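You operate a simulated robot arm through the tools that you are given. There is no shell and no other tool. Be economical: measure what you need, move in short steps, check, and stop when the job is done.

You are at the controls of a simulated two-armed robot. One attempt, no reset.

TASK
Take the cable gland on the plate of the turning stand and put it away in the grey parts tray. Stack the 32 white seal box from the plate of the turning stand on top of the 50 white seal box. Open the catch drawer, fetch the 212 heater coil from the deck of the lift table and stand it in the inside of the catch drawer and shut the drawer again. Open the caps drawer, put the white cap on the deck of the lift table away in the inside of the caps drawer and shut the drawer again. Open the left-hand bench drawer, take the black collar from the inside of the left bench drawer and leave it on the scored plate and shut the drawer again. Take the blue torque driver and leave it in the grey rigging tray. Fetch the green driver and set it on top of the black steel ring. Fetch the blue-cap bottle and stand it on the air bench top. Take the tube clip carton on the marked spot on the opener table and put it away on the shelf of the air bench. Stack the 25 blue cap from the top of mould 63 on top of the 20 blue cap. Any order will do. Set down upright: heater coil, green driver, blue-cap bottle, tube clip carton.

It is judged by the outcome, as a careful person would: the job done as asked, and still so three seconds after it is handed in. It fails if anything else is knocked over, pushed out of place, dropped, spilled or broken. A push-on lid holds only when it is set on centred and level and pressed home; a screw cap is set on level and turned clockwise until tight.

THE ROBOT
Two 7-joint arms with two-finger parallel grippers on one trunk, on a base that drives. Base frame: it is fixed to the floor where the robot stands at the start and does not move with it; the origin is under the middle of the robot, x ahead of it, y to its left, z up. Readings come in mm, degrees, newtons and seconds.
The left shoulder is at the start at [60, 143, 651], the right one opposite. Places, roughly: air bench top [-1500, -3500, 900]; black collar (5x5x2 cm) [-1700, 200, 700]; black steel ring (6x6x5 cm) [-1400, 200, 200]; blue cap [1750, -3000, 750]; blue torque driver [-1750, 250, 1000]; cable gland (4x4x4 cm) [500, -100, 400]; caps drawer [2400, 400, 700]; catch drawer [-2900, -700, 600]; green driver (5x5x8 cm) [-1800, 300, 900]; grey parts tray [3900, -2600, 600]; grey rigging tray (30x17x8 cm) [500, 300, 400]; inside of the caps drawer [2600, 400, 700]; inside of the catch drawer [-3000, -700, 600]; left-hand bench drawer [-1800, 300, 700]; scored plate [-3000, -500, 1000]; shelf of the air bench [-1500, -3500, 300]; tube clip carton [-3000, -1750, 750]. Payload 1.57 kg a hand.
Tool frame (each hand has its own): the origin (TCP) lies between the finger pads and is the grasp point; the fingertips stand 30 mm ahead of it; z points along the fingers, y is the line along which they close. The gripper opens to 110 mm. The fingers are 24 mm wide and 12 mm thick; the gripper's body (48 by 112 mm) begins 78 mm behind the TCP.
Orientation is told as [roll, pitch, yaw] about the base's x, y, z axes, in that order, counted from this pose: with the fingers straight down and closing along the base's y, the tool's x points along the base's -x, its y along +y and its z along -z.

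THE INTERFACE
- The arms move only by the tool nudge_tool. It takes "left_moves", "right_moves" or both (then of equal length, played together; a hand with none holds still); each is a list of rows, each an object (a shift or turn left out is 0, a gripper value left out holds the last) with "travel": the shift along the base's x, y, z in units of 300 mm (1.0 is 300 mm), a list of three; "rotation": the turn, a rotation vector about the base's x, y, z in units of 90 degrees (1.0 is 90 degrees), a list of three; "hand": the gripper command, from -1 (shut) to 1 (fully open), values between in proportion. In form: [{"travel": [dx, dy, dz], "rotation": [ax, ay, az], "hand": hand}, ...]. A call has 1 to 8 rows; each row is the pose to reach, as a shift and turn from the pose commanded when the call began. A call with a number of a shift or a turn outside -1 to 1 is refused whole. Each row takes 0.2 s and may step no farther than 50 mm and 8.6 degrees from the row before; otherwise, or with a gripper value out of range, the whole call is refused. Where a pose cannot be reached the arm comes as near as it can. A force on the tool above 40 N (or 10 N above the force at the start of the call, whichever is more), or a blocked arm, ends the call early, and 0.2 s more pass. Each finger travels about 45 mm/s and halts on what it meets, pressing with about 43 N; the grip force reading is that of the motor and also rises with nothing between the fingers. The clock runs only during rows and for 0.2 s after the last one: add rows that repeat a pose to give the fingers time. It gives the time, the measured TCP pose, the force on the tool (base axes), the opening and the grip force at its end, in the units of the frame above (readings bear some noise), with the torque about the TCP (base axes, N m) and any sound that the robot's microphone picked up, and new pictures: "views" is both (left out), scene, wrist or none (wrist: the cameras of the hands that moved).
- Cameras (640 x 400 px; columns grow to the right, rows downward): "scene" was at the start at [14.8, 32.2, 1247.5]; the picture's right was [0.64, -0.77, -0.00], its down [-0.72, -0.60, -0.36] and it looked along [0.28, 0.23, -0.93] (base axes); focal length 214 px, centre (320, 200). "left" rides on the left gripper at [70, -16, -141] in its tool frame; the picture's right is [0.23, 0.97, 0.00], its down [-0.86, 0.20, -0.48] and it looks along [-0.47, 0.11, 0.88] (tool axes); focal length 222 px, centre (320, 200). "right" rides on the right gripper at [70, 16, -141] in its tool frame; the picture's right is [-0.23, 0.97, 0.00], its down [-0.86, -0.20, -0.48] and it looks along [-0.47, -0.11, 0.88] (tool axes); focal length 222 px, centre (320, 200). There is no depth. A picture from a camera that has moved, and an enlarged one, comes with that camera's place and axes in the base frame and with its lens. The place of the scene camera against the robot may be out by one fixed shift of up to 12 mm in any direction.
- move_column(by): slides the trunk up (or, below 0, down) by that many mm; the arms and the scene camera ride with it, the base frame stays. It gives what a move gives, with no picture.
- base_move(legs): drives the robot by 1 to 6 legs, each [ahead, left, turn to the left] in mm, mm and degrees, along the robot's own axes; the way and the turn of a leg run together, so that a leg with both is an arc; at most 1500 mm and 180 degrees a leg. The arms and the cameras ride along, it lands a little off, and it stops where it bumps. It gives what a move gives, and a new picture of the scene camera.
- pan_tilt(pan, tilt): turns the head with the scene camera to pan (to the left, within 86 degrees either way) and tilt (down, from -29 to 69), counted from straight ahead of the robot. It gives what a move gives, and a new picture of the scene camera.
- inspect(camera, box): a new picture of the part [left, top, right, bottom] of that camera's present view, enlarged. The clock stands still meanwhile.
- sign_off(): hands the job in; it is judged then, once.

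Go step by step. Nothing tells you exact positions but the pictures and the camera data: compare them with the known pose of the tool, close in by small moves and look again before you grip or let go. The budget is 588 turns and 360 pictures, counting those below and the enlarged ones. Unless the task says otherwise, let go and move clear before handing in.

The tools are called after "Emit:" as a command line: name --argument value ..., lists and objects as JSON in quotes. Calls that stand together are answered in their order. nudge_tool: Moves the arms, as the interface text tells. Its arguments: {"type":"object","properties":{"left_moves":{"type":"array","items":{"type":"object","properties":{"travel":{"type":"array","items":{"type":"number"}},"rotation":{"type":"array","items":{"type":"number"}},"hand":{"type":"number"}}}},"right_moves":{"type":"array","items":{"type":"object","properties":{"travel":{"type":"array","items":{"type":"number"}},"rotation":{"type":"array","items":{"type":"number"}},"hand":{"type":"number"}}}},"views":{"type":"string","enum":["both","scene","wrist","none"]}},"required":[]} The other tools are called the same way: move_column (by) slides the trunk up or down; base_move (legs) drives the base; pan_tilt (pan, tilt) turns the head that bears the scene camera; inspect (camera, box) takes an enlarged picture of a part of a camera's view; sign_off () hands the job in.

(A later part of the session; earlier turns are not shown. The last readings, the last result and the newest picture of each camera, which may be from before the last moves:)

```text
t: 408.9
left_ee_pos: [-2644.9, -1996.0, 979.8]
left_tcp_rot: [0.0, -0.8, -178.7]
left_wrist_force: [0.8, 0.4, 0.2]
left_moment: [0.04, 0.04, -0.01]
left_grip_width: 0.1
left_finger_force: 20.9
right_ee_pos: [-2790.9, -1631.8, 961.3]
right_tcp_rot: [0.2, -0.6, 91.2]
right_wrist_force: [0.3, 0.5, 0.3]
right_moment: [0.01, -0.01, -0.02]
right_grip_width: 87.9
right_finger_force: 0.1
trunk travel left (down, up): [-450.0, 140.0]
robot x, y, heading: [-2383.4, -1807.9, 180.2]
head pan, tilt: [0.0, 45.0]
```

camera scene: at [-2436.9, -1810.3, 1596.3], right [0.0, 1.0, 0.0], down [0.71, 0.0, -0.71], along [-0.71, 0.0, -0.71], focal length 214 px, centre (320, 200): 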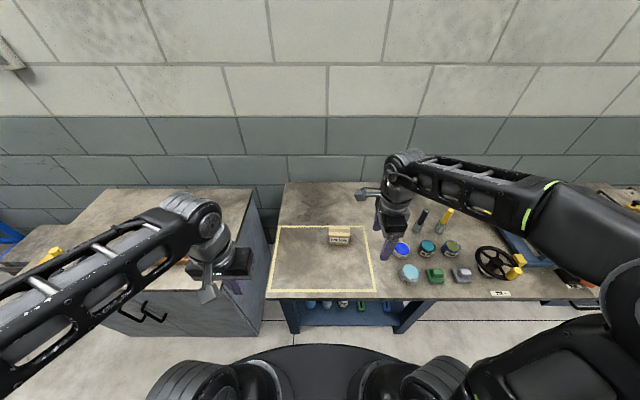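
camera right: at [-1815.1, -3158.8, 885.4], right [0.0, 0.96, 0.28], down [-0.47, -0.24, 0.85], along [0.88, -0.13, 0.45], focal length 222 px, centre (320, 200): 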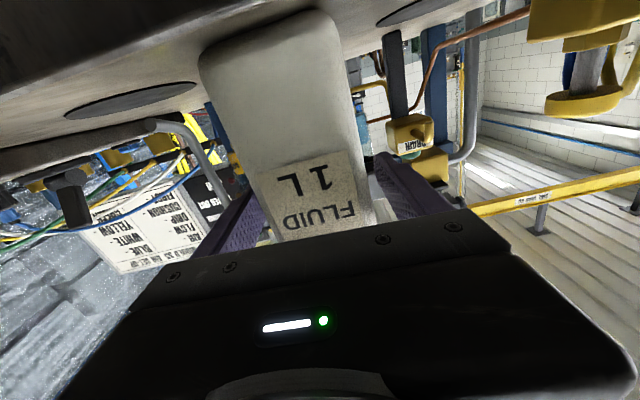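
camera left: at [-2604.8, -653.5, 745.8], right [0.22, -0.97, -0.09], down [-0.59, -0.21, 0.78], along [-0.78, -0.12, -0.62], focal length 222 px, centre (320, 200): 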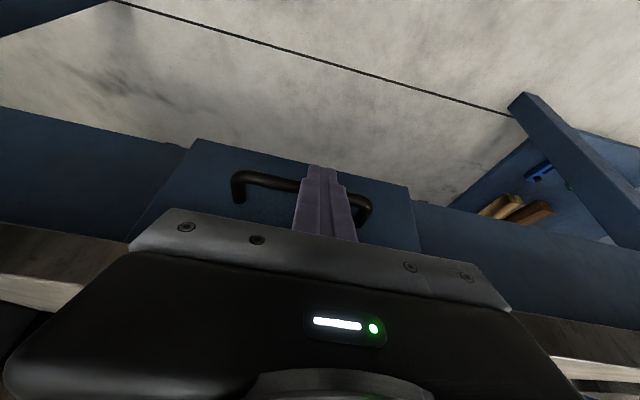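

Emit:
nudge_tool --right_moves '[{"travel": [-0.13, -0.08, 0]}, {"travel": [-0.26, -0.16, 0]}, {"travel": [-0.39, -0.24, -0.03]}, {"travel": [-0.52, -0.3, -0.06]}, {"travel": [-0.62, -0.32, -0.12]}, {"travel": [-0.71, -0.32, -0.2]}]' --views "both"

Emit:
inspect --camera "right" --box '[200, 80, 440, 230]'

```text
t: 410.3
left_ee_pos: [-2646.5, -1997.0, 981.0]
left_tcp_rot: [-0.1, -0.8, -178.7]
left_wrist_force: [-0.3, 0.4, 1.3]
left_moment: [0.02, -0.01, 0.0]
left_grip_width: 0.0
left_finger_force: 21.3
right_ee_pos: [-3004.3, -1727.5, 900.6]
right_tcp_rot: [0.2, -0.3, 91.1]
right_wrist_force: [-0.7, 0.3, 0.2]
right_moment: [-0.02, 0.0, -0.01]
right_grip_width: 87.9
right_finger_force: 0.1
trunk travel left (down, up): [-450.0, 140.0]
robot x, y, heading: [-2387.0, -1808.9, 180.1]
head pan, tilt: [0.0, 45.0]
camera scene: at [-2435.6, -1810.2, 1476.3], right [0.0, 1.0, 0.0], down [0.71, 0.0, -0.71], along [-0.71, 0.0, -0.71], focal length 214 px, centre (320, 200)
camera right: at [-3018.0, -1799.8, 1043.0], right [-0.98, 0.21, 0.0], down [0.18, 0.86, 0.48], along [0.1, 0.47, -0.87], focal length 222 px, centre (320, 200)
```

scene: 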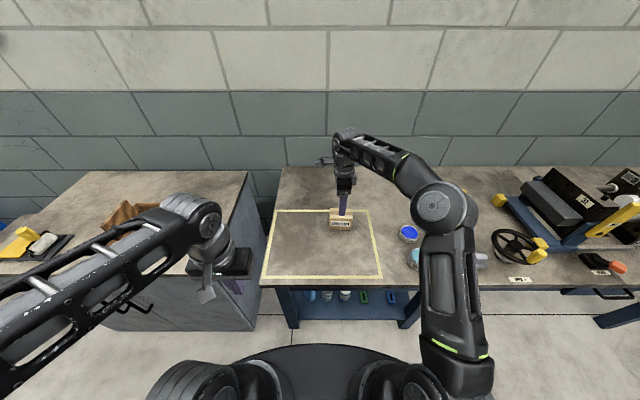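
right: 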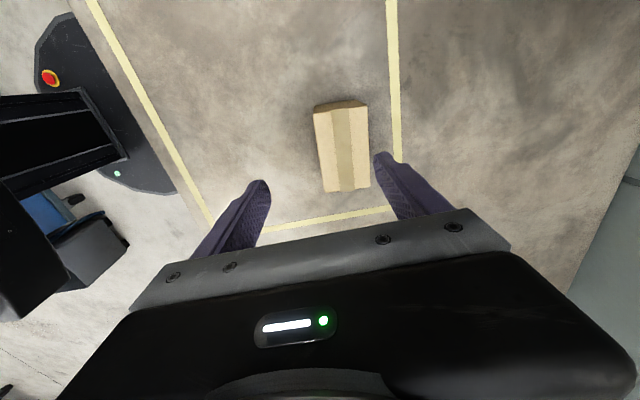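

```text
2.67 times, centred on (320, 155) of right
camera zoom: at [-3018.0, -1799.8, 1043.0], right [-0.98, 0.21, 0.0], down [0.18, 0.86, 0.48], along [0.1, 0.47, -0.87], focal length 592 px, centre (320, 320)
```

zoom: 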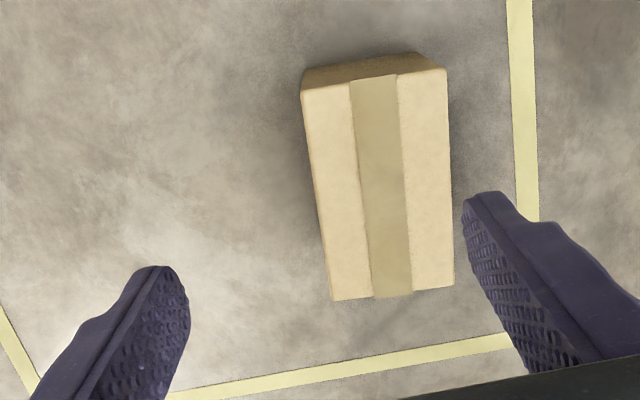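

Emit:
nudge_tool --right_moves '[{"travel": [-0.05, 0.008, -0.05], "rotation": [0, 0, -0.06]}, {"travel": [-0.083, 0.008, -0.12], "rotation": [0, 0, -0.065]}, {"travel": [-0.083, 0.008, -0.19], "rotation": [0, 0, -0.065]}]' --views "wrist"

Emit:
inspect --camera "scene" --box '[290, 150, 400, 250]'

```text
t: 411.1
left_ee_pos: [-2644.9, -1996.2, 980.9]
left_tcp_rot: [-0.1, -0.7, -178.8]
left_wrist_force: [-0.3, -0.4, -0.5]
left_moment: [0.03, 0.0, -0.02]
left_grip_width: 0.1
left_finger_force: 21.1
right_ee_pos: [-3029.3, -1726.0, 844.9]
right_tcp_rot: [0.2, -0.5, 85.3]
right_wrist_force: [-0.6, -0.5, 0.5]
right_moment: [0.01, -0.01, 0.02]
right_grip_width: 88.1
right_finger_force: 0.1
trunk travel left (down, up): [-450.0, 140.0]
robot x, y, heading: [-2382.4, -1808.4, 180.1]
head pan, tilt: [0.0, 45.0]
camera right: at [-3049.7, -1795.2, 986.1], right [-0.95, 0.31, 0.01], down [0.27, 0.83, 0.48], along [0.14, 0.46, -0.87], focal length 222 px, centre (320, 200)
```

right: 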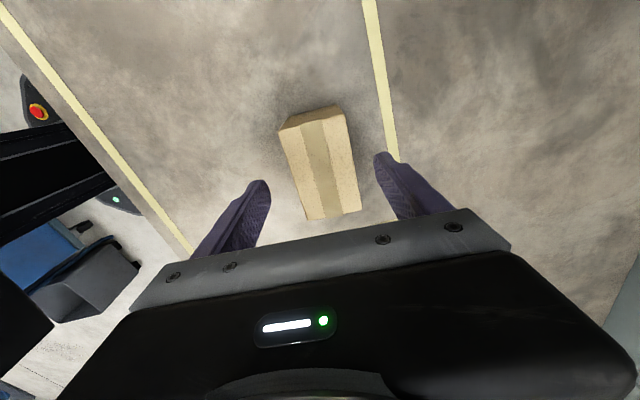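

```text
4.00 times, centred on (345, 200) of scene
camera zoom: at [-2435.0, -1810.2, 1476.4], right [0.0, 1.0, 0.0], down [0.71, 0.0, -0.71], along [-0.71, 0.0, -0.71], focal length 858 px, centre (220, 200)
```

zoom: 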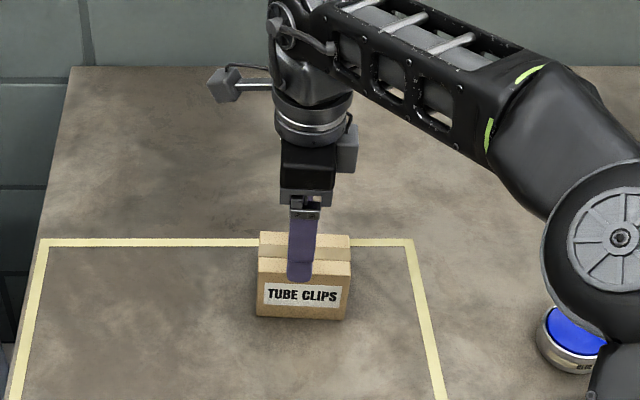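

Emit:
nudge_tool --right_moves '[{"travel": [-0.02, 0, -0.06]}, {"travel": [-0.02, 0, -0.12]}, {"travel": [-0.02, 0, -0.18]}]' --views "wrist"

Emit:
inspect --camera "scene" --box '[310, 170, 390, 240]'

```text
t: 411.9
left_ee_pos: [-2645.6, -1996.2, 979.4]
left_tcp_rot: [-0.1, -0.7, -178.7]
left_wrist_force: [-0.1, 0.5, 0.9]
left_moment: [-0.03, 0.0, -0.02]
left_grip_width: 0.0
left_finger_force: 21.4
right_ee_pos: [-3035.3, -1724.5, 789.9]
right_tcp_rot: [0.1, -0.5, 85.3]
right_wrist_force: [-0.7, 0.8, 0.5]
right_moment: [-0.04, -0.01, -0.03]
right_grip_width: 88.4
right_finger_force: 0.1
trunk travel left (down, up): [-450.0, 140.0]
robot x, y, heading: [-2386.1, -1809.6, 179.9]
head pan, tilt: [0.0, 45.0]
camera right: at [-3056.3, -1795.5, 932.2], right [-0.95, 0.31, 0.01], down [0.27, 0.83, 0.49], along [0.14, 0.46, -0.87], focal length 222 px, centre (320, 200)
```

right: 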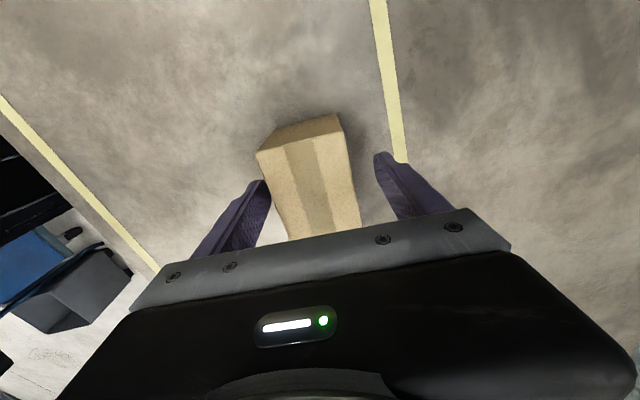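

```text
5.71 times, centred on (350, 205) of scene
camera zoom: at [-2435.0, -1810.2, 1476.4], right [0.0, 1.0, 0.0], down [0.71, 0.0, -0.71], along [-0.71, 0.0, -0.71], focal length 1226 px, centre (149, 171)
```

zoom: 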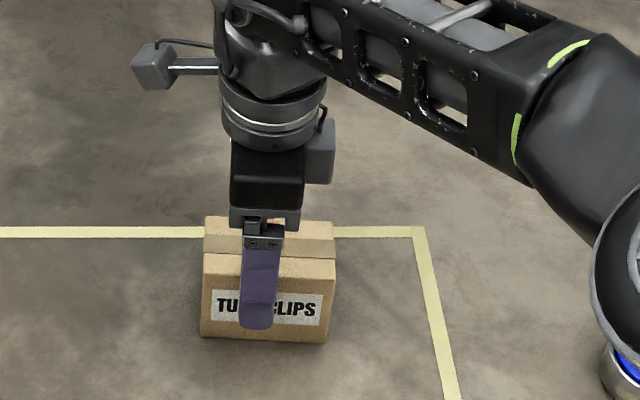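

Emit:
nudge_tool --right_moves '[{"travel": [0.025, 0, 0.01]}, {"travel": [0.025, 0, 0.01], "hand": -1}, {"travel": [0.025, 0, 0.01], "hand": -1}, {"travel": [0.025, 0, 0.01], "hand": -1}, {"travel": [0.025, 0, 0.01], "hand": -1}]' --views "wrist"

```text
t: 413.1
left_ee_pos: [-2645.2, -1996.8, 981.3]
left_tcp_rot: [0.0, -0.8, -178.6]
left_wrist_force: [0.3, 0.1, 0.5]
left_moment: [0.05, 0.0, -0.03]
left_grip_width: 0.0
left_finger_force: 21.8
right_ee_pos: [-3027.5, -1725.9, 793.5]
right_tcp_rot: [0.1, -0.4, 85.3]
right_wrist_force: [-0.3, -0.2, -0.5]
right_moment: [-0.13, -0.02, -0.04]
right_grip_width: 57.4
right_finger_force: 33.8
trunk travel left (down, up): [-450.0, 140.0]
robot x, y, heading: [-2385.4, -1804.3, 180.3]
head pan, tilt: [0.0, 45.0]
camera right: at [-3048.4, -1795.9, 935.6], right [-0.95, 0.31, 0.01], down [0.27, 0.83, 0.48], along [0.14, 0.46, -0.87], focal length 222 px, centre (320, 200)
```

right: 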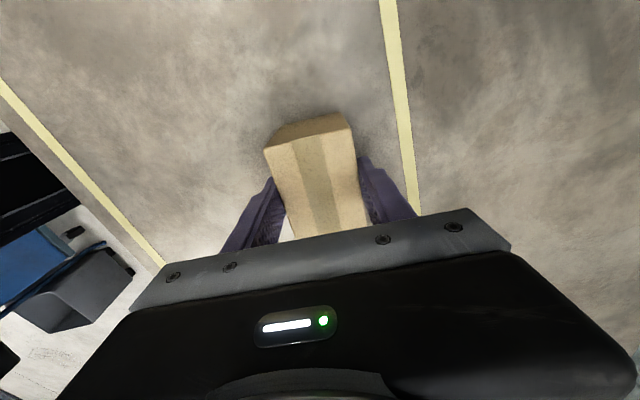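

Emit:
nudge_tool --right_moves '[{"travel": [0, 0, 0.12]}, {"travel": [0, 0, 0.26]}, {"travel": [0.05, 0, 0.4]}, {"travel": [0.18, 0.03, 0.45]}, {"travel": [0.32, 0.06, 0.5]}, {"travel": [0.46, 0.1, 0.5]}, {"travel": [0.6, 0.14, 0.5]}, {"travel": [0.74, 0.18, 0.5]}]' --views "wrist"

Emit:
base_move --legs '[[-130, 0, 0], [0, 1500, 0]]'

```text
t: 414.9
left_ee_pos: [-2645.3, -1996.8, 980.9]
left_tcp_rot: [-0.1, -0.9, -178.7]
left_wrist_force: [-0.6, -0.2, 0.2]
left_moment: [-0.02, -0.03, 0.02]
left_grip_width: 0.0
left_finger_force: 21.8
right_ee_pos: [-2803.8, -1671.5, 943.2]
right_tcp_rot: [0.2, -0.5, 85.3]
right_wrist_force: [-0.5, 0.0, -2.5]
right_moment: [-0.01, 0.01, 0.03]
right_grip_width: 57.5
right_finger_force: 43.3
trunk travel left (down, up): [-450.0, 140.0]
robot x, y, heading: [-2388.1, -1808.8, -180.1]
head pan, tilt: [0.0, 45.0]
camera right: at [-2825.3, -1741.7, 1085.2], right [-0.95, 0.31, 0.01], down [0.27, 0.83, 0.48], along [0.14, 0.46, -0.87], focal length 222 px, centre (320, 200)
```

right: 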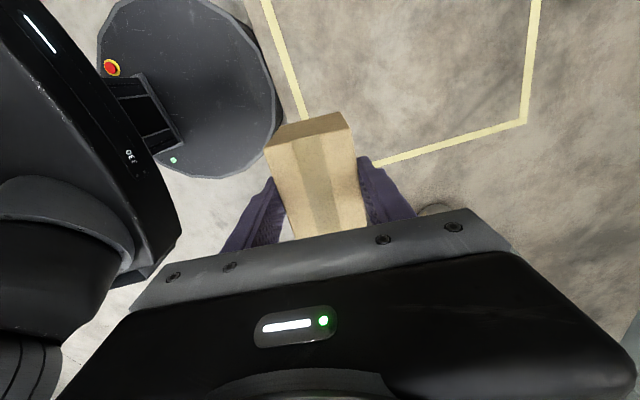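

```text
t: 423.2
left_ee_pos: [-2522.8, -3486.5, 979.8]
left_tcp_rot: [-0.1, -0.8, -179.3]
left_wrist_force: [-0.6, 0.1, 0.2]
left_moment: [-0.03, -0.02, 0.0]
left_grip_width: 0.0
left_finger_force: 21.4
right_ee_pos: [-2679.1, -3162.1, 942.6]
right_tcp_rot: [0.2, -0.4, 84.8]
right_wrist_force: [-0.1, 0.4, -2.3]
right_moment: [0.0, -0.02, 0.02]
right_grip_width: 57.5
right_finger_force: 43.1
trunk travel left (down, up): [-450.0, 140.0]
robot x, y, heading: [-2257.2, -3300.1, 179.5]
head pan, tilt: [0.0, 45.0]
camera scene: at [-2310.3, -3302.8, 1476.3], right [0.01, 1.0, 0.0], down [0.71, -0.01, -0.71], along [-0.71, 0.01, -0.71], focal length 214 px, centre (320, 200)
```

scene: 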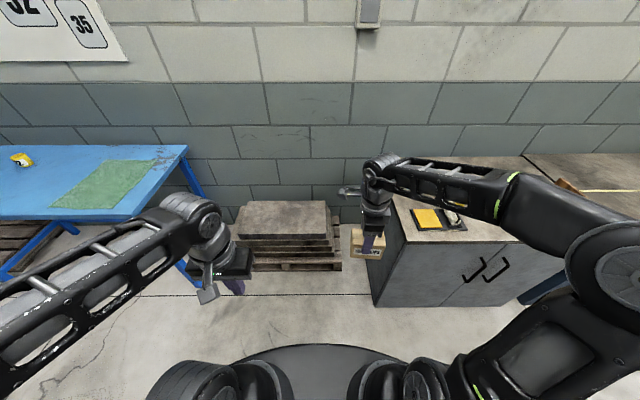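

Emit:
base_move --legs '[[0, 0, -179.5]]'

Emit:
move_column --by -330

Emit:
pan_tilt --pan -5 --tilt 40

Emit:
inspect --camera "scene" --box '[220, 160, 440, 320]'

```text
t: 431.0
left_ee_pos: [-1994.4, -3117.7, 980.4]
left_tcp_rot: [0.0, -0.8, -0.6]
left_wrist_force: [0.0, 0.4, -0.1]
left_moment: [0.01, 0.01, 0.01]
left_grip_width: 0.0
left_finger_force: 21.5
right_ee_pos: [-1844.6, -3447.4, 943.9]
right_tcp_rot: [0.3, -0.4, -96.5]
right_wrist_force: [0.2, -0.4, -2.3]
right_moment: [0.02, 0.02, 0.02]
right_grip_width: 57.3
right_finger_force: 43.0
trunk travel left (down, up): [-450.0, 140.0]
robot x, y, heading: [-2256.7, -3300.2, -1.6]
head pan, tilt: [0.0, 45.0]
camera scene: at [-2207.3, -3304.7, 1476.3], right [-0.03, -1.0, 0.0], down [-0.71, 0.02, -0.71], along [0.71, -0.02, -0.71], focal length 214 px, centre (320, 200)
```

scene: 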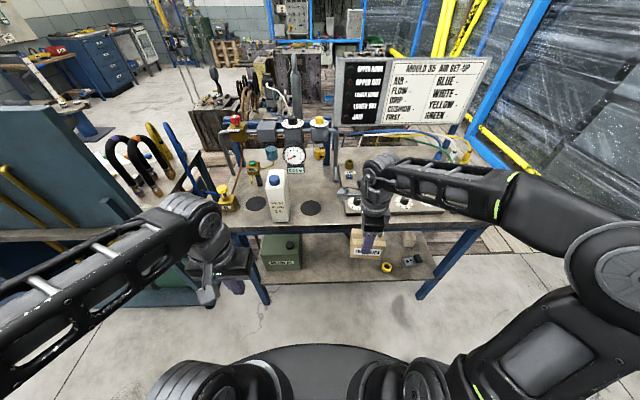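

```text
t: 434.3
left_ee_pos: [-1994.5, -3118.0, 650.9]
left_tcp_rot: [-0.1, -0.8, -0.5]
left_wrist_force: [0.3, -0.7, 0.1]
left_moment: [0.02, 0.02, 0.0]
left_grip_width: 0.1
left_finger_force: 21.1
right_ee_pos: [-1843.8, -3447.5, 614.0]
right_tcp_rot: [0.3, -0.5, -96.4]
right_wrist_force: [0.0, -0.6, -2.7]
right_moment: [0.03, 0.01, -0.01]
right_grip_width: 57.3
right_finger_force: 42.7
trunk travel left (down, up): [-120.0, 470.0]
robot x, y, heading: [-2258.3, -3298.3, -1.8]
head pan, tilt: [0.0, 45.0]
```

```text
t: 434.9
left_ee_pos: [-1993.1, -3117.6, 652.6]
left_tcp_rot: [-0.1, -0.9, -0.5]
left_wrist_force: [0.4, 1.2, 0.2]
left_moment: [-0.03, -0.01, -0.01]
left_grip_width: 0.0
left_finger_force: 21.2
right_ee_pos: [-1844.3, -3447.0, 612.6]
right_tcp_rot: [0.2, -0.5, -96.5]
right_wrist_force: [0.7, 0.0, -2.4]
right_moment: [0.01, 0.0, 0.04]
right_grip_width: 57.6
right_finger_force: 43.5
trunk travel left (down, up): [-120.0, 470.0]
robot x, y, heading: [-2263.4, -3302.3, -1.9]
head pan, tilt: [-5.0, 40.0]
camera scene: at [-2204.2, -3312.2, 1153.6], right [-0.12, -0.99, 0.0], down [-0.64, 0.08, -0.77], along [0.76, -0.09, -0.64], focal length 214 px, centre (320, 200)
```

scene: 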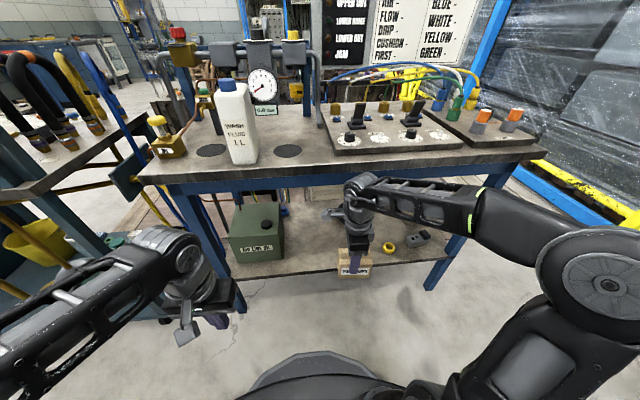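

```text
2.50 times, centred on (330, 240) of scene
camera zoom: at [-2204.2, -3312.2, 1153.6], right [-0.12, -0.99, 0.0], down [-0.64, 0.08, -0.77], along [0.76, -0.09, -0.64], focal length 536 px, centre (295, 100)
```

zoom: 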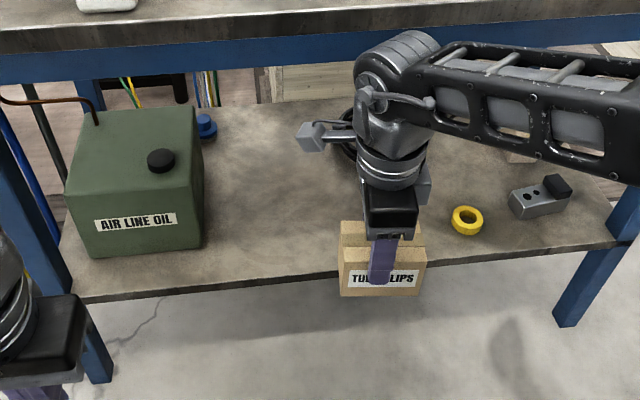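

Emit:
nudge_tool --right_moves '[{"travel": [0, 0.08, -0.1], "rotation": [0, 0, 0.03]}, {"travel": [0, 0.16, -0.22], "rotation": [0, 0, 0.07]}, {"travel": [0, 0.25, -0.34], "rotation": [0, 0, 0.07]}, {"travel": [0, 0.25, -0.49], "rotation": [0, 0, 0.07]}, {"travel": [0, 0.25, -0.62], "rotation": [0, 0, 0.07]}, {"travel": [0.14, 0.25, -0.68], "rotation": [0, 0, 0.07]}, {"travel": [0.28, 0.25, -0.7], "rotation": [0, 0, 0.07]}, {"travel": [0.42, 0.25, -0.7], "rotation": [0, 0, 0.07]}]' --views "both"

Emit:
inspect --camera "scene" --box '[220, 160, 440, 320]'

```text
t: 436.7
left_ee_pos: [-1994.9, -3118.4, 650.6]
left_tcp_rot: [-0.1, -0.8, -0.6]
left_wrist_force: [-0.1, -0.4, 0.0]
left_moment: [0.0, -0.03, 0.0]
left_grip_width: 0.0
left_finger_force: 21.0
right_ee_pos: [-1718.7, -3374.0, 404.4]
right_tcp_rot: [0.1, -0.5, -90.2]
right_wrist_force: [-0.1, 0.3, -1.7]
right_moment: [0.05, 0.0, -0.01]
right_grip_width: 57.5
right_finger_force: 42.7
trunk travel left (down, up): [-120.0, 470.0]
robot x, y, heading: [-2257.7, -3300.5, -1.7]
head pan, tilt: [-5.0, 40.0]
camera scene: at [-2204.3, -3312.2, 1153.6], right [-0.12, -0.99, 0.0], down [-0.64, 0.08, -0.77], along [0.76, -0.09, -0.64], focal length 214 px, centre (320, 200)
camera right: at [-1702.1, -3303.1, 545.3], right [0.97, -0.23, 0.01], down [-0.2, -0.85, 0.48], along [-0.11, -0.47, -0.87], focal length 222 px, centre (320, 200)
```

scene: 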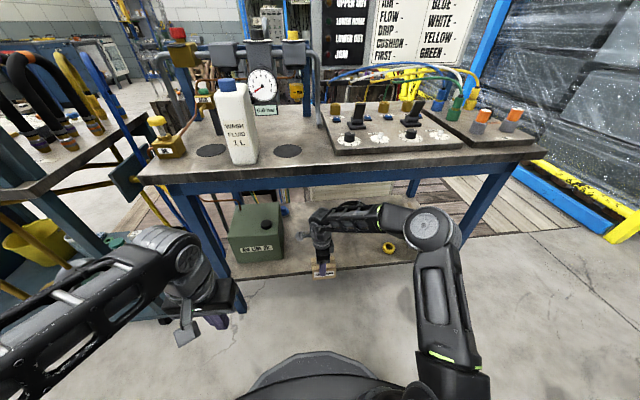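
right: 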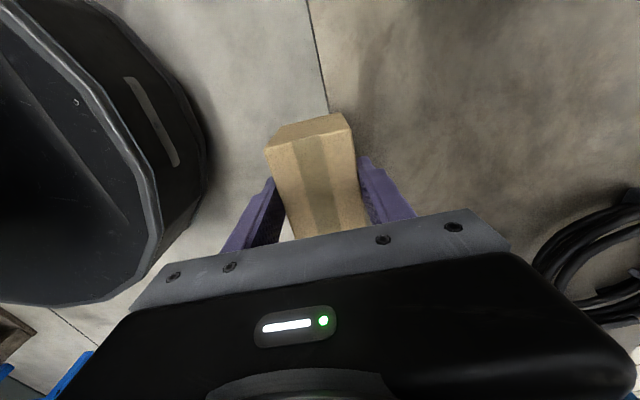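

```text
2.50 times, centred on (330, 240) of scene
camera zoom: at [-2204.3, -3312.2, 1153.6], right [-0.12, -0.99, 0.0], down [-0.64, 0.08, -0.77], along [0.76, -0.09, -0.64], focal length 536 px, centre (295, 100)
```

zoom: 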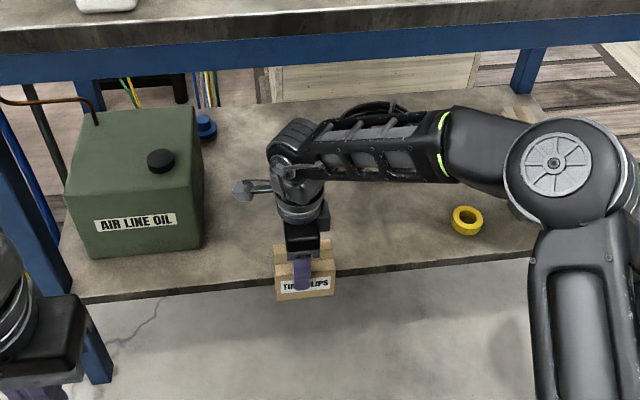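

Emit:
nudge_tool --right_moves '[{"travel": [0.13, 0, 0]}, {"travel": [0.26, 0, 0]}, {"travel": [0.38, 0, 0]}, {"travel": [0.38, 0, -0.05]}]' --views "both"

Emit:
inspect --camera "scene" --box '[220, 160, 440, 320]'

```text
t: 437.8
left_ee_pos: [-1995.9, -3117.1, 651.6]
left_tcp_rot: [-0.1, -0.9, -0.6]
left_wrist_force: [0.0, 0.1, 0.5]
left_moment: [0.0, 0.01, 0.01]
left_grip_width: 0.0
left_finger_force: 21.4
right_ee_pos: [-1605.3, -3373.1, 398.2]
right_tcp_rot: [0.4, -0.4, -90.3]
right_wrist_force: [-4.0, -1.0, 19.2]
right_moment: [-0.54, 0.76, -0.16]
right_grip_width: 57.3
right_finger_force: 43.3
trunk travel left (down, up): [-120.0, 470.0]
robot x, y, heading: [-2259.5, -3301.1, -2.0]
head pan, tilt: [-5.0, 40.0]
stopped in row 4 (right hand): the force on the tool passed its limit (the readings are from after the stop); the commanded pose is now the measured one
camera scene: at [-2206.3, -3312.0, 1154.0], right [-0.12, -0.99, 0.0], down [-0.64, 0.08, -0.77], along [0.76, -0.09, -0.64], focal length 214 px, centre (320, 200)
camera right: at [-1589.3, -3302.2, 540.4], right [0.97, -0.23, 0.01], down [-0.21, -0.85, 0.48], along [-0.1, -0.47, -0.88], focal length 222 px, centre (320, 200)
```

scene: 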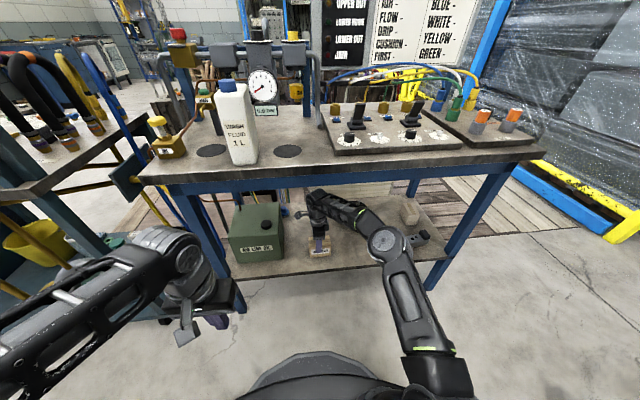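
right: 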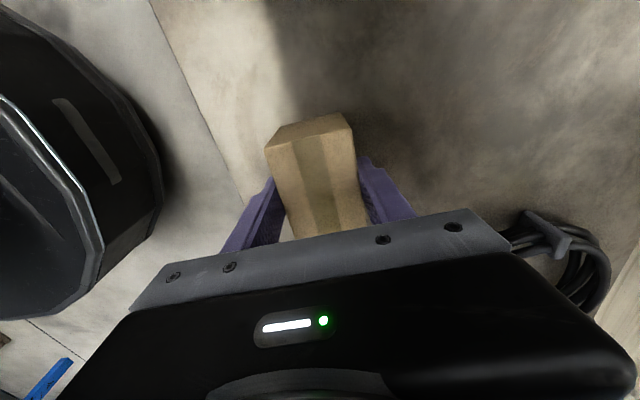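

```text
2.50 times, centred on (330, 240) of scene
camera zoom: at [-2206.3, -3312.0, 1154.0], right [-0.12, -0.99, 0.0], down [-0.64, 0.08, -0.77], along [0.76, -0.09, -0.64], focal length 536 px, centre (295, 100)
```

zoom: 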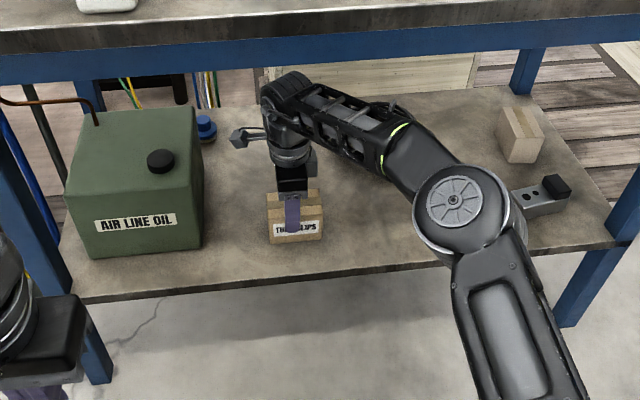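

Emit:
nudge_tool --right_moves '[{"travel": [0, 0, -0.004]}, {"travel": [0, 0, -0.008]}]' --views "none"

```text
t: 438.4
left_ee_pos: [-1995.0, -3118.2, 650.0]
left_tcp_rot: [-0.1, -0.9, -0.6]
left_wrist_force: [0.8, -0.6, -0.3]
left_moment: [-0.01, -0.03, -0.02]
left_grip_width: 0.0
left_finger_force: 21.2
right_ee_pos: [-1604.0, -3372.2, 399.6]
right_tcp_rot: [0.6, -0.3, -90.3]
right_wrist_force: [-3.2, 0.5, 16.6]
right_moment: [-0.58, 0.75, -0.14]
right_grip_width: 57.5
right_finger_force: 44.0
trunk travel left (down, up): [-120.0, 470.0]
robot x, y, heading: [-2259.4, -3299.3, -1.8]
head pan, tilt: [-5.0, 40.0]
stopped in row 2 (right hand): the force on the tool passed its limit (the readings are from after the stop); the commanded pose is now the measured one
```

Emit:
nudge_tool --right_moves '[{"travel": [0, 0, 0], "hand": 0.2}, {"travel": [0, 0, 0], "hand": 0.35}, {"travel": [0, 0, 0], "hand": 0.35}, {"travel": [0, 0, 0.08], "hand": 0.35}, {"travel": [0, 0, 0.18], "hand": 0.35}, {"travel": [0, 0, 0.3], "hand": 0.35}]' --views "both"

Emit:
inspect --camera "scene" --box '[260, 200, 360, 280]'

```text
t: 439.8
left_ee_pos: [-1993.9, -3120.4, 646.5]
left_tcp_rot: [0.1, -0.7, -0.8]
left_wrist_force: [-0.6, 1.5, -0.7]
left_moment: [-0.05, -0.03, -0.02]
left_grip_width: 0.0
left_finger_force: 21.7
right_ee_pos: [-1609.6, -3375.3, 468.4]
right_tcp_rot: [-0.9, -0.6, -90.0]
right_wrist_force: [-0.6, 0.5, 0.1]
right_moment: [0.01, 0.01, 0.01]
right_grip_width: 74.3
right_finger_force: 0.0
trunk travel left (down, up): [-120.0, 470.0]
robot x, y, heading: [-2259.9, -3301.0, -2.2]
head pan, tilt: [-5.0, 40.0]
camera scene: at [-2203.3, -3315.0, 1150.5], right [-0.12, -0.99, 0.0], down [-0.64, 0.08, -0.76], along [0.76, -0.09, -0.65], focal length 214 px, centre (320, 200)
camera right: at [-1591.4, -3305.1, 609.9], right [0.97, -0.23, -0.01], down [-0.19, -0.85, 0.49], along [-0.12, -0.47, -0.87], focal length 222 px, centre (320, 200)
```

scene: 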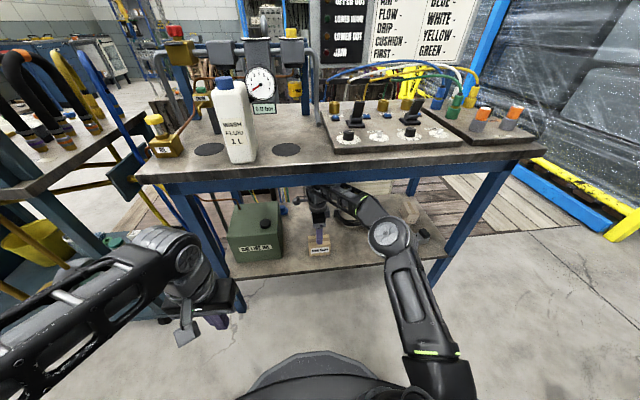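
right: 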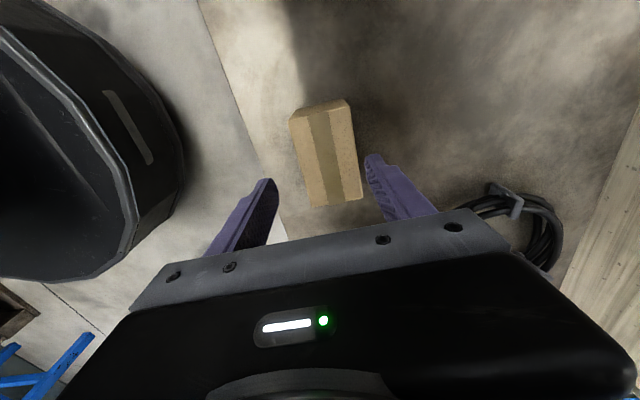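

```text
5.00 times, centred on (310, 240) of scene
camera zoom: at [-2203.3, -3315.0, 1150.5], right [-0.12, -0.99, 0.0], down [-0.64, 0.08, -0.76], along [0.76, -0.09, -0.65], focal length 1072 px, centre (370, 0)
```

zoom: 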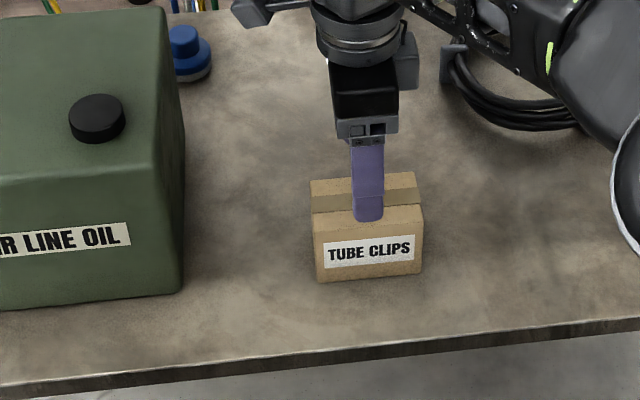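

Carton is on the shelf. Withdraw the hand level, out from under the bench.

Emit:
nudge_tool --right_moves '[{"travel": [-0.02, 0, -0.03]}, {"travel": [-0.14, 0, -0.03]}, {"travel": [-0.28, 0, -0.03]}, {"travel": [-0.42, 0, -0.03]}, {"travel": [-0.56, 0, -0.03]}, {"travel": [-0.7, 0, -0.03]}, {"travel": [-0.82, 0, 0.02]}]' --views "scene"

Emit:
inspect --camera "scene" --box '[200, 80, 400, 280]'

```text
t: 441.4
left_ee_pos: [-1995.1, -3118.2, 649.6]
left_tcp_rot: [-0.1, -0.7, -0.5]
left_wrist_force: [0.3, 0.2, -0.5]
left_moment: [-0.03, 0.0, -0.01]
left_grip_width: 0.1
left_finger_force: 21.4
right_ee_pos: [-1851.2, -3372.1, 491.9]
right_tcp_rot: [0.4, -0.3, -90.4]
right_wrist_force: [0.4, 0.2, 0.0]
right_moment: [0.0, 0.01, 0.01]
right_grip_width: 74.2
right_finger_force: 0.0
trunk travel left (down, up): [-120.0, 470.0]
robot x, y, heading: [-2258.2, -3297.8, -1.9]
head pan, tilt: [-5.0, 40.0]
camera scene: at [-2204.4, -3312.3, 1153.6], right [-0.12, -0.99, 0.0], down [-0.64, 0.08, -0.77], along [0.76, -0.09, -0.64], focal length 214 px, centre (320, 200)
```

scene: 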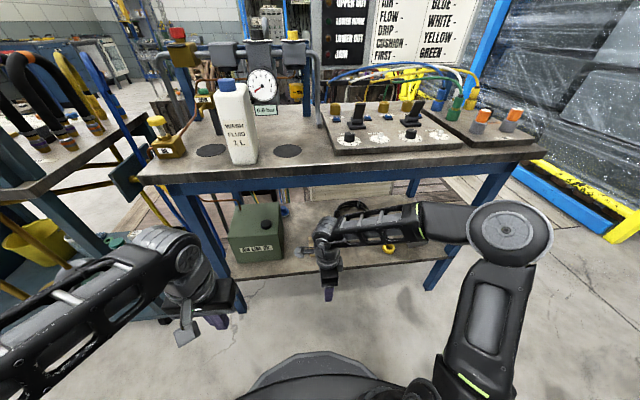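

```text
2.00 times, centred on (300, 180) of scene
camera zoom: at [-2204.4, -3312.3, 1153.6], right [-0.12, -0.99, 0.0], down [-0.64, 0.08, -0.77], along [0.76, -0.09, -0.64], focal length 429 px, centre (360, 240)
```

zoom: 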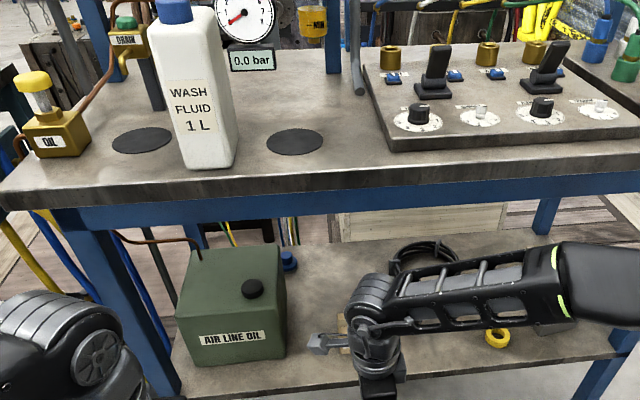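

Emit:
nudge_tool --right_moves '[{"travel": [-0.04, 0, 0.1], "rotation": [0, 0, 0.09], "hand": 0}, {"travel": [-0.08, 0, 0.2], "rotation": [0, 0, 0.18]}, {"travel": [-0.1, -0.05, 0.3], "rotation": [0, 0, 0.27]}, {"travel": [-0.12, -0.1, 0.4], "rotation": [0, 0, 0.36]}, {"travel": [-0.14, -0.15, 0.5], "rotation": [0, 0, 0.45]}, {"travel": [-0.16, -0.2, 0.6], "rotation": [0, 0, 0.54]}, {"travel": [-0.18, -0.25, 0.65], "rotation": [0, 0, 0.63]}, {"travel": [-0.2, -0.3, 0.7], "rotation": [0, 0, 0.72]}]' --views "none"

Emit:
nudge_tool --right_moves '[{"rotation": [0, 0, 0.09]}, {"rotation": [0, 0, 0.18]}, {"rotation": [0, 0, 0.26]}]' --views "none"

Emit:
move_column --by 330

Emit:
base_move --legs '[[-20, 0, 0], [0, 0, 91.9], [1400, 0, 0], [1150, 0, 0]]'

```text
t: 443.2
left_ee_pos: [-1994.2, -3117.8, 649.9]
left_tcp_rot: [-0.1, -0.8, -0.6]
left_wrist_force: [0.2, -0.1, 0.2]
left_moment: [0.02, -0.01, 0.0]
left_grip_width: 0.0
left_finger_force: 21.5
right_ee_pos: [-1910.0, -3462.3, 701.8]
right_tcp_rot: [0.6, -0.3, -25.2]
right_wrist_force: [0.2, -0.1, 0.0]
right_moment: [0.03, -0.02, -0.03]
right_grip_width: 55.0
right_finger_force: 0.1
trunk travel left (down, up): [-120.0, 470.0]
robot x, y, heading: [-2258.9, -3300.2, -2.0]
head pan, tilt: [-5.0, 40.0]
```

```text
t: 444.0
left_ee_pos: [-1995.1, -3117.7, 650.9]
left_tcp_rot: [-0.2, -0.8, -0.8]
left_wrist_force: [0.0, 0.6, 0.3]
left_moment: [0.03, -0.03, 0.0]
left_grip_width: 0.0
left_finger_force: 21.3
right_ee_pos: [-1910.3, -3462.2, 701.4]
right_tcp_rot: [0.3, -0.3, -2.0]
right_wrist_force: [-0.1, -0.6, 0.2]
right_moment: [0.01, 0.01, 0.03]
right_grip_width: 54.9
right_finger_force: 0.1
trunk travel left (down, up): [-120.0, 470.0]
robot x, y, heading: [-2259.1, -3300.7, -1.9]
head pan, tilt: [-5.0, 40.0]
```

```text
t: 447.2
left_ee_pos: [-1995.1, -3117.9, 980.0]
left_tcp_rot: [-0.1, -0.8, -0.7]
left_wrist_force: [0.4, 0.1, -0.4]
left_moment: [0.02, 0.0, 0.0]
left_grip_width: 0.1
left_finger_force: 20.9
right_ee_pos: [-1910.0, -3463.3, 1032.4]
right_tcp_rot: [0.4, -0.3, -2.0]
right_wrist_force: [1.2, -0.6, 0.2]
right_moment: [0.04, 0.0, -0.01]
right_grip_width: 55.0
right_finger_force: 0.2
trunk travel left (down, up): [-450.0, 140.0]
robot x, y, heading: [-2258.9, -3296.9, -1.9]
head pan, tilt: [-5.0, 40.0]
```

```text
t: 464.0
left_ee_pos: [-2496.3, -492.3, 980.0]
left_tcp_rot: [-0.2, -0.9, 91.8]
left_wrist_force: [0.3, 0.6, 0.8]
left_moment: [-0.01, -0.01, 0.02]
left_grip_width: 0.0
left_finger_force: 21.3
right_ee_pos: [-2156.1, -393.6, 1031.2]
right_tcp_rot: [0.4, -0.3, 90.4]
right_wrist_force: [-0.9, -0.3, -0.2]
right_moment: [-0.01, -0.01, 0.02]
right_grip_width: 55.4
right_finger_force: 0.0
trunk travel left (down, up): [-450.0, 140.0]
robot x, y, heading: [-2304.6, -754.6, 90.4]
head pan, tilt: [-5.0, 40.0]
camera scene: at [-2295.4, -699.1, 1483.6], right [1.0, -0.08, 0.0], down [-0.05, -0.64, -0.77], along [0.06, 0.76, -0.64], focal length 214 px, centre (320, 200)
```

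scene: 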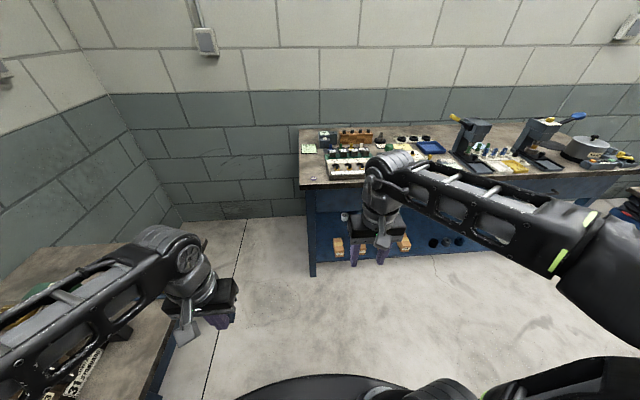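

Emit:
base_move --legs '[[0, -500, -0.4], [60, 0, 0]]'

Emit:
pan_tilt --pan 0 --tilt 40

Emit:
inspect --camera "scene" --box '[200, 110, 440, 260]'

Emit:
inspect --camera "scene" --box '[320, 200, 560, 340]'

```text
t: 467.5
left_ee_pos: [-1997.8, -427.0, 980.4]
left_tcp_rot: [-0.1, -0.8, 91.5]
left_wrist_force: [-0.5, 0.5, -0.3]
left_moment: [-0.04, 0.0, -0.01]
left_grip_width: 0.2
left_finger_force: 21.3
right_ee_pos: [-1657.3, -330.7, 1030.7]
right_tcp_rot: [0.4, -0.1, 89.9]
right_wrist_force: [-1.3, 0.3, 0.0]
right_moment: [-0.02, 0.01, 0.0]
right_grip_width: 55.0
right_finger_force: 0.1
trunk travel left (down, up): [-450.0, 140.0]
robot x, y, heading: [-1809.9, -689.6, 90.1]
head pan, tilt: [-5.0, 40.0]
camera scene: at [-1798.0, -635.7, 1483.5], right [1.0, -0.09, 0.0], down [-0.05, -0.64, -0.77], along [0.07, 0.76, -0.64], focal length 214 px, centre (320, 200)
```

scene: 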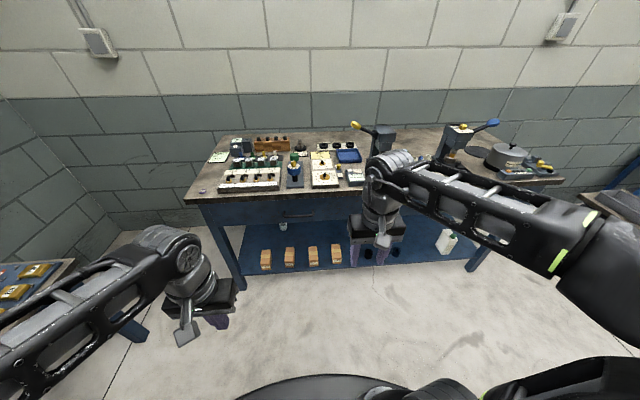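

```text
t: 468.1
left_ee_pos: [-1997.1, -428.4, 980.7]
left_tcp_rot: [-0.1, -0.9, 91.4]
left_wrist_force: [0.1, 0.4, 0.1]
left_moment: [-0.01, 0.02, -0.03]
left_grip_width: 0.1
left_finger_force: 20.9
right_ee_pos: [-1656.1, -332.1, 1031.3]
right_tcp_rot: [0.4, -0.3, 89.9]
right_wrist_force: [0.0, 1.0, 0.5]
right_moment: [-0.03, 0.0, -0.01]
right_grip_width: 55.0
right_finger_force: 0.1
trunk travel left (down, up): [-450.0, 140.0]
robot x, y, heading: [-1806.4, -687.3, 90.5]
head pan, tilt: [0.0, 40.0]
camera scene: at [-1805.3, -637.0, 1483.6], right [1.0, 0.0, 0.0], down [0.0, -0.64, -0.77], along [0.0, 0.77, -0.64], focal length 214 px, centre (320, 200)
```

scene: 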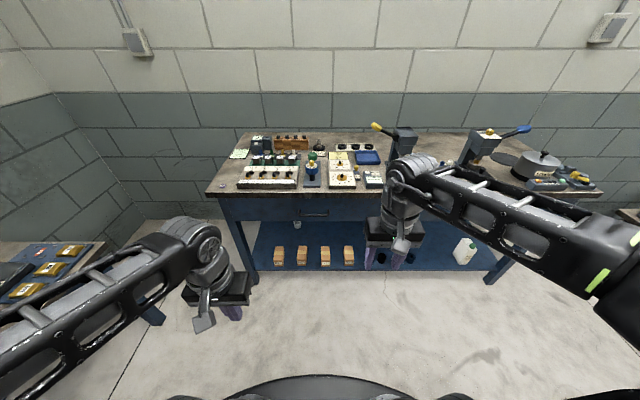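

```text
2.67 times, centred on (320, 185) of scene
camera zoom: at [-1805.3, -637.0, 1483.6], right [1.0, 0.0, 0.0], down [0.0, -0.64, -0.77], along [0.0, 0.77, -0.64], focal length 572 px, centre (320, 240)
```

zoom: 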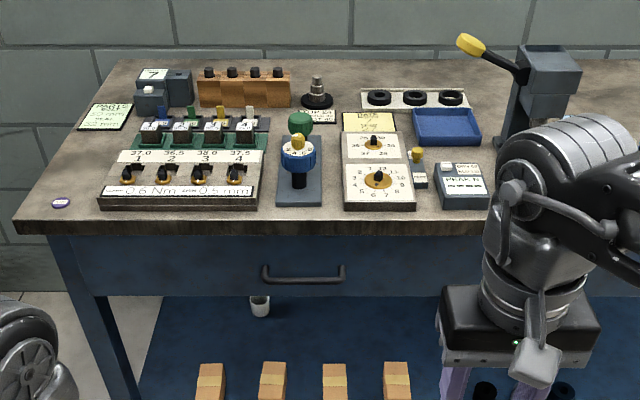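

```text
2.67 times, centred on (440, 270) of scene
camera zoom: at [-1805.3, -637.0, 1483.6], right [1.0, 0.0, 0.0], down [0.0, -0.64, -0.77], along [0.0, 0.77, -0.64], focal length 572 px, centre (0, 13)
```

zoom: 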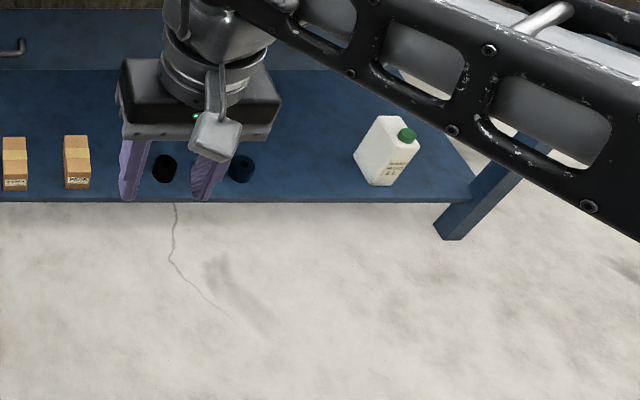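

The blue torque driver and green driver stand on a grey base near x≈-1845. Drive closer.

Emit:
base_move --legs '[[300, 40, -0.5]]'

Emit:
nudge_tool --right_moves '[{"travel": [-0.1, 0.05, 0.05], "hand": 0.6}, {"travel": [-0.2, 0.1, 0.1], "hand": 0.6}, {"travel": [-0.32, 0.2, 0.15], "hand": 0.6}, {"travel": [-0.42, 0.32, 0.2], "hand": 0.6}, {"travel": [-0.48, 0.45, 0.25], "hand": 0.6}]' --views "both"

Emit:
inspect --camera "right" --box '[200, 80, 440, 230]'

Emit:
inspect --camera "scene" --box '[260, 130, 400, 230]'

```text
t: 470.2
left_ee_pos: [-2034.8, -125.4, 980.3]
left_tcp_rot: [-0.2, -0.8, 90.7]
left_wrist_force: [1.1, 0.3, 0.1]
left_moment: [0.0, -0.01, 0.0]
left_grip_width: 0.1
left_finger_force: 21.3
right_ee_pos: [-1691.9, -33.9, 1030.6]
right_tcp_rot: [0.4, -0.2, 89.4]
right_wrist_force: [0.1, -0.1, 0.2]
right_moment: [-0.01, 0.01, -0.02]
right_grip_width: 54.6
right_finger_force: 0.0
trunk travel left (down, up): [-450.0, 140.0]
robot x, y, heading: [-1847.4, -391.4, 89.3]
head pan, tilt: [0.0, 40.0]
camera scene: at [-1844.5, -335.7, 1483.6], right [1.0, -0.01, 0.0], down [-0.01, -0.64, -0.77], along [0.01, 0.77, -0.64], focal length 214 px, centre (320, 200)
```

scene: 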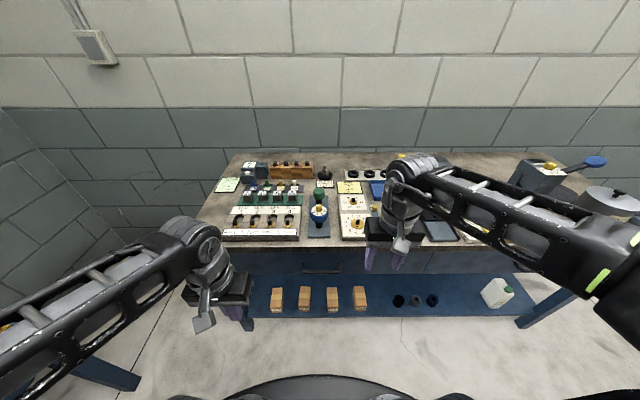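

```text
t: 471.4
left_ee_pos: [-2033.8, -125.7, 980.1]
left_tcp_rot: [-0.1, -0.8, 90.8]
left_wrist_force: [-0.8, -0.6, 0.1]
left_moment: [0.02, 0.0, 0.02]
left_grip_width: 0.0
left_finger_force: 21.3
right_ee_pos: [-1732.2, -7.9, 1041.9]
right_tcp_rot: [0.9, -0.8, 89.4]
right_wrist_force: [-0.4, -0.4, 0.6]
right_moment: [-0.03, 0.0, 0.01]
right_grip_width: 88.2
right_finger_force: 0.0
right hand out of reach, approached as far as the arm can: row 1, 2, 3, 4, 5
trunk travel left (down, up): [-450.0, 140.0]
robot x, y, heading: [-1845.9, -386.9, 89.5]
head pan, tilt: [0.0, 40.0]
camera scene: at [-1844.4, -336.6, 1483.6], right [1.0, -0.01, 0.0], down [-0.01, -0.64, -0.77], along [0.01, 0.77, -0.64], focal length 214 px, centre (320, 200)
camera right: at [-1747.0, -80.9, 1184.5], right [-0.97, 0.24, 0.02], down [0.22, 0.85, 0.49], along [0.1, 0.48, -0.87], focal length 222 px, centre (320, 200)
```

scene: 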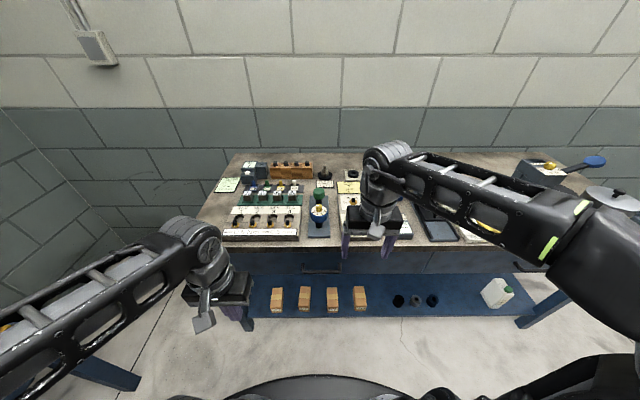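
right: 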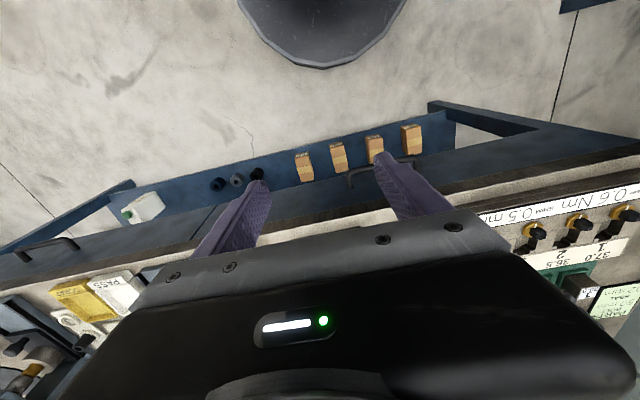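

```text
2.67 times, centred on (320, 155) of right
camera zoom: at [-1747.0, -80.9, 1184.5], right [-0.97, 0.24, 0.02], down [0.22, 0.85, 0.49], along [0.1, 0.48, -0.87], focal length 592 px, centre (320, 320)
```

zoom: 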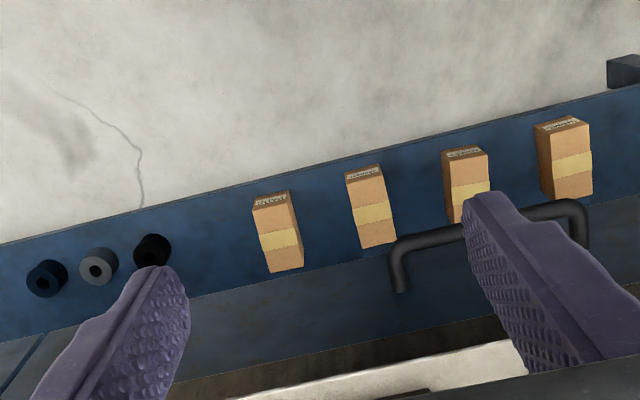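

```text
4.00 times, centred on (330, 180) of scene
camera zoom: at [-1844.4, -336.6, 1483.6], right [1.0, -0.01, 0.0], down [-0.01, -0.64, -0.77], along [0.01, 0.77, -0.64], focal length 858 px, centre (280, 280)
```

zoom: 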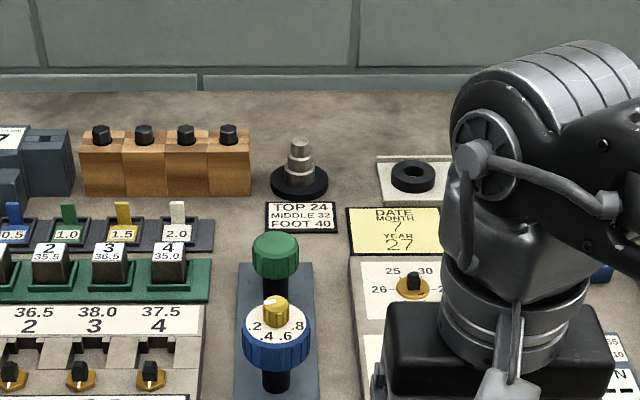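

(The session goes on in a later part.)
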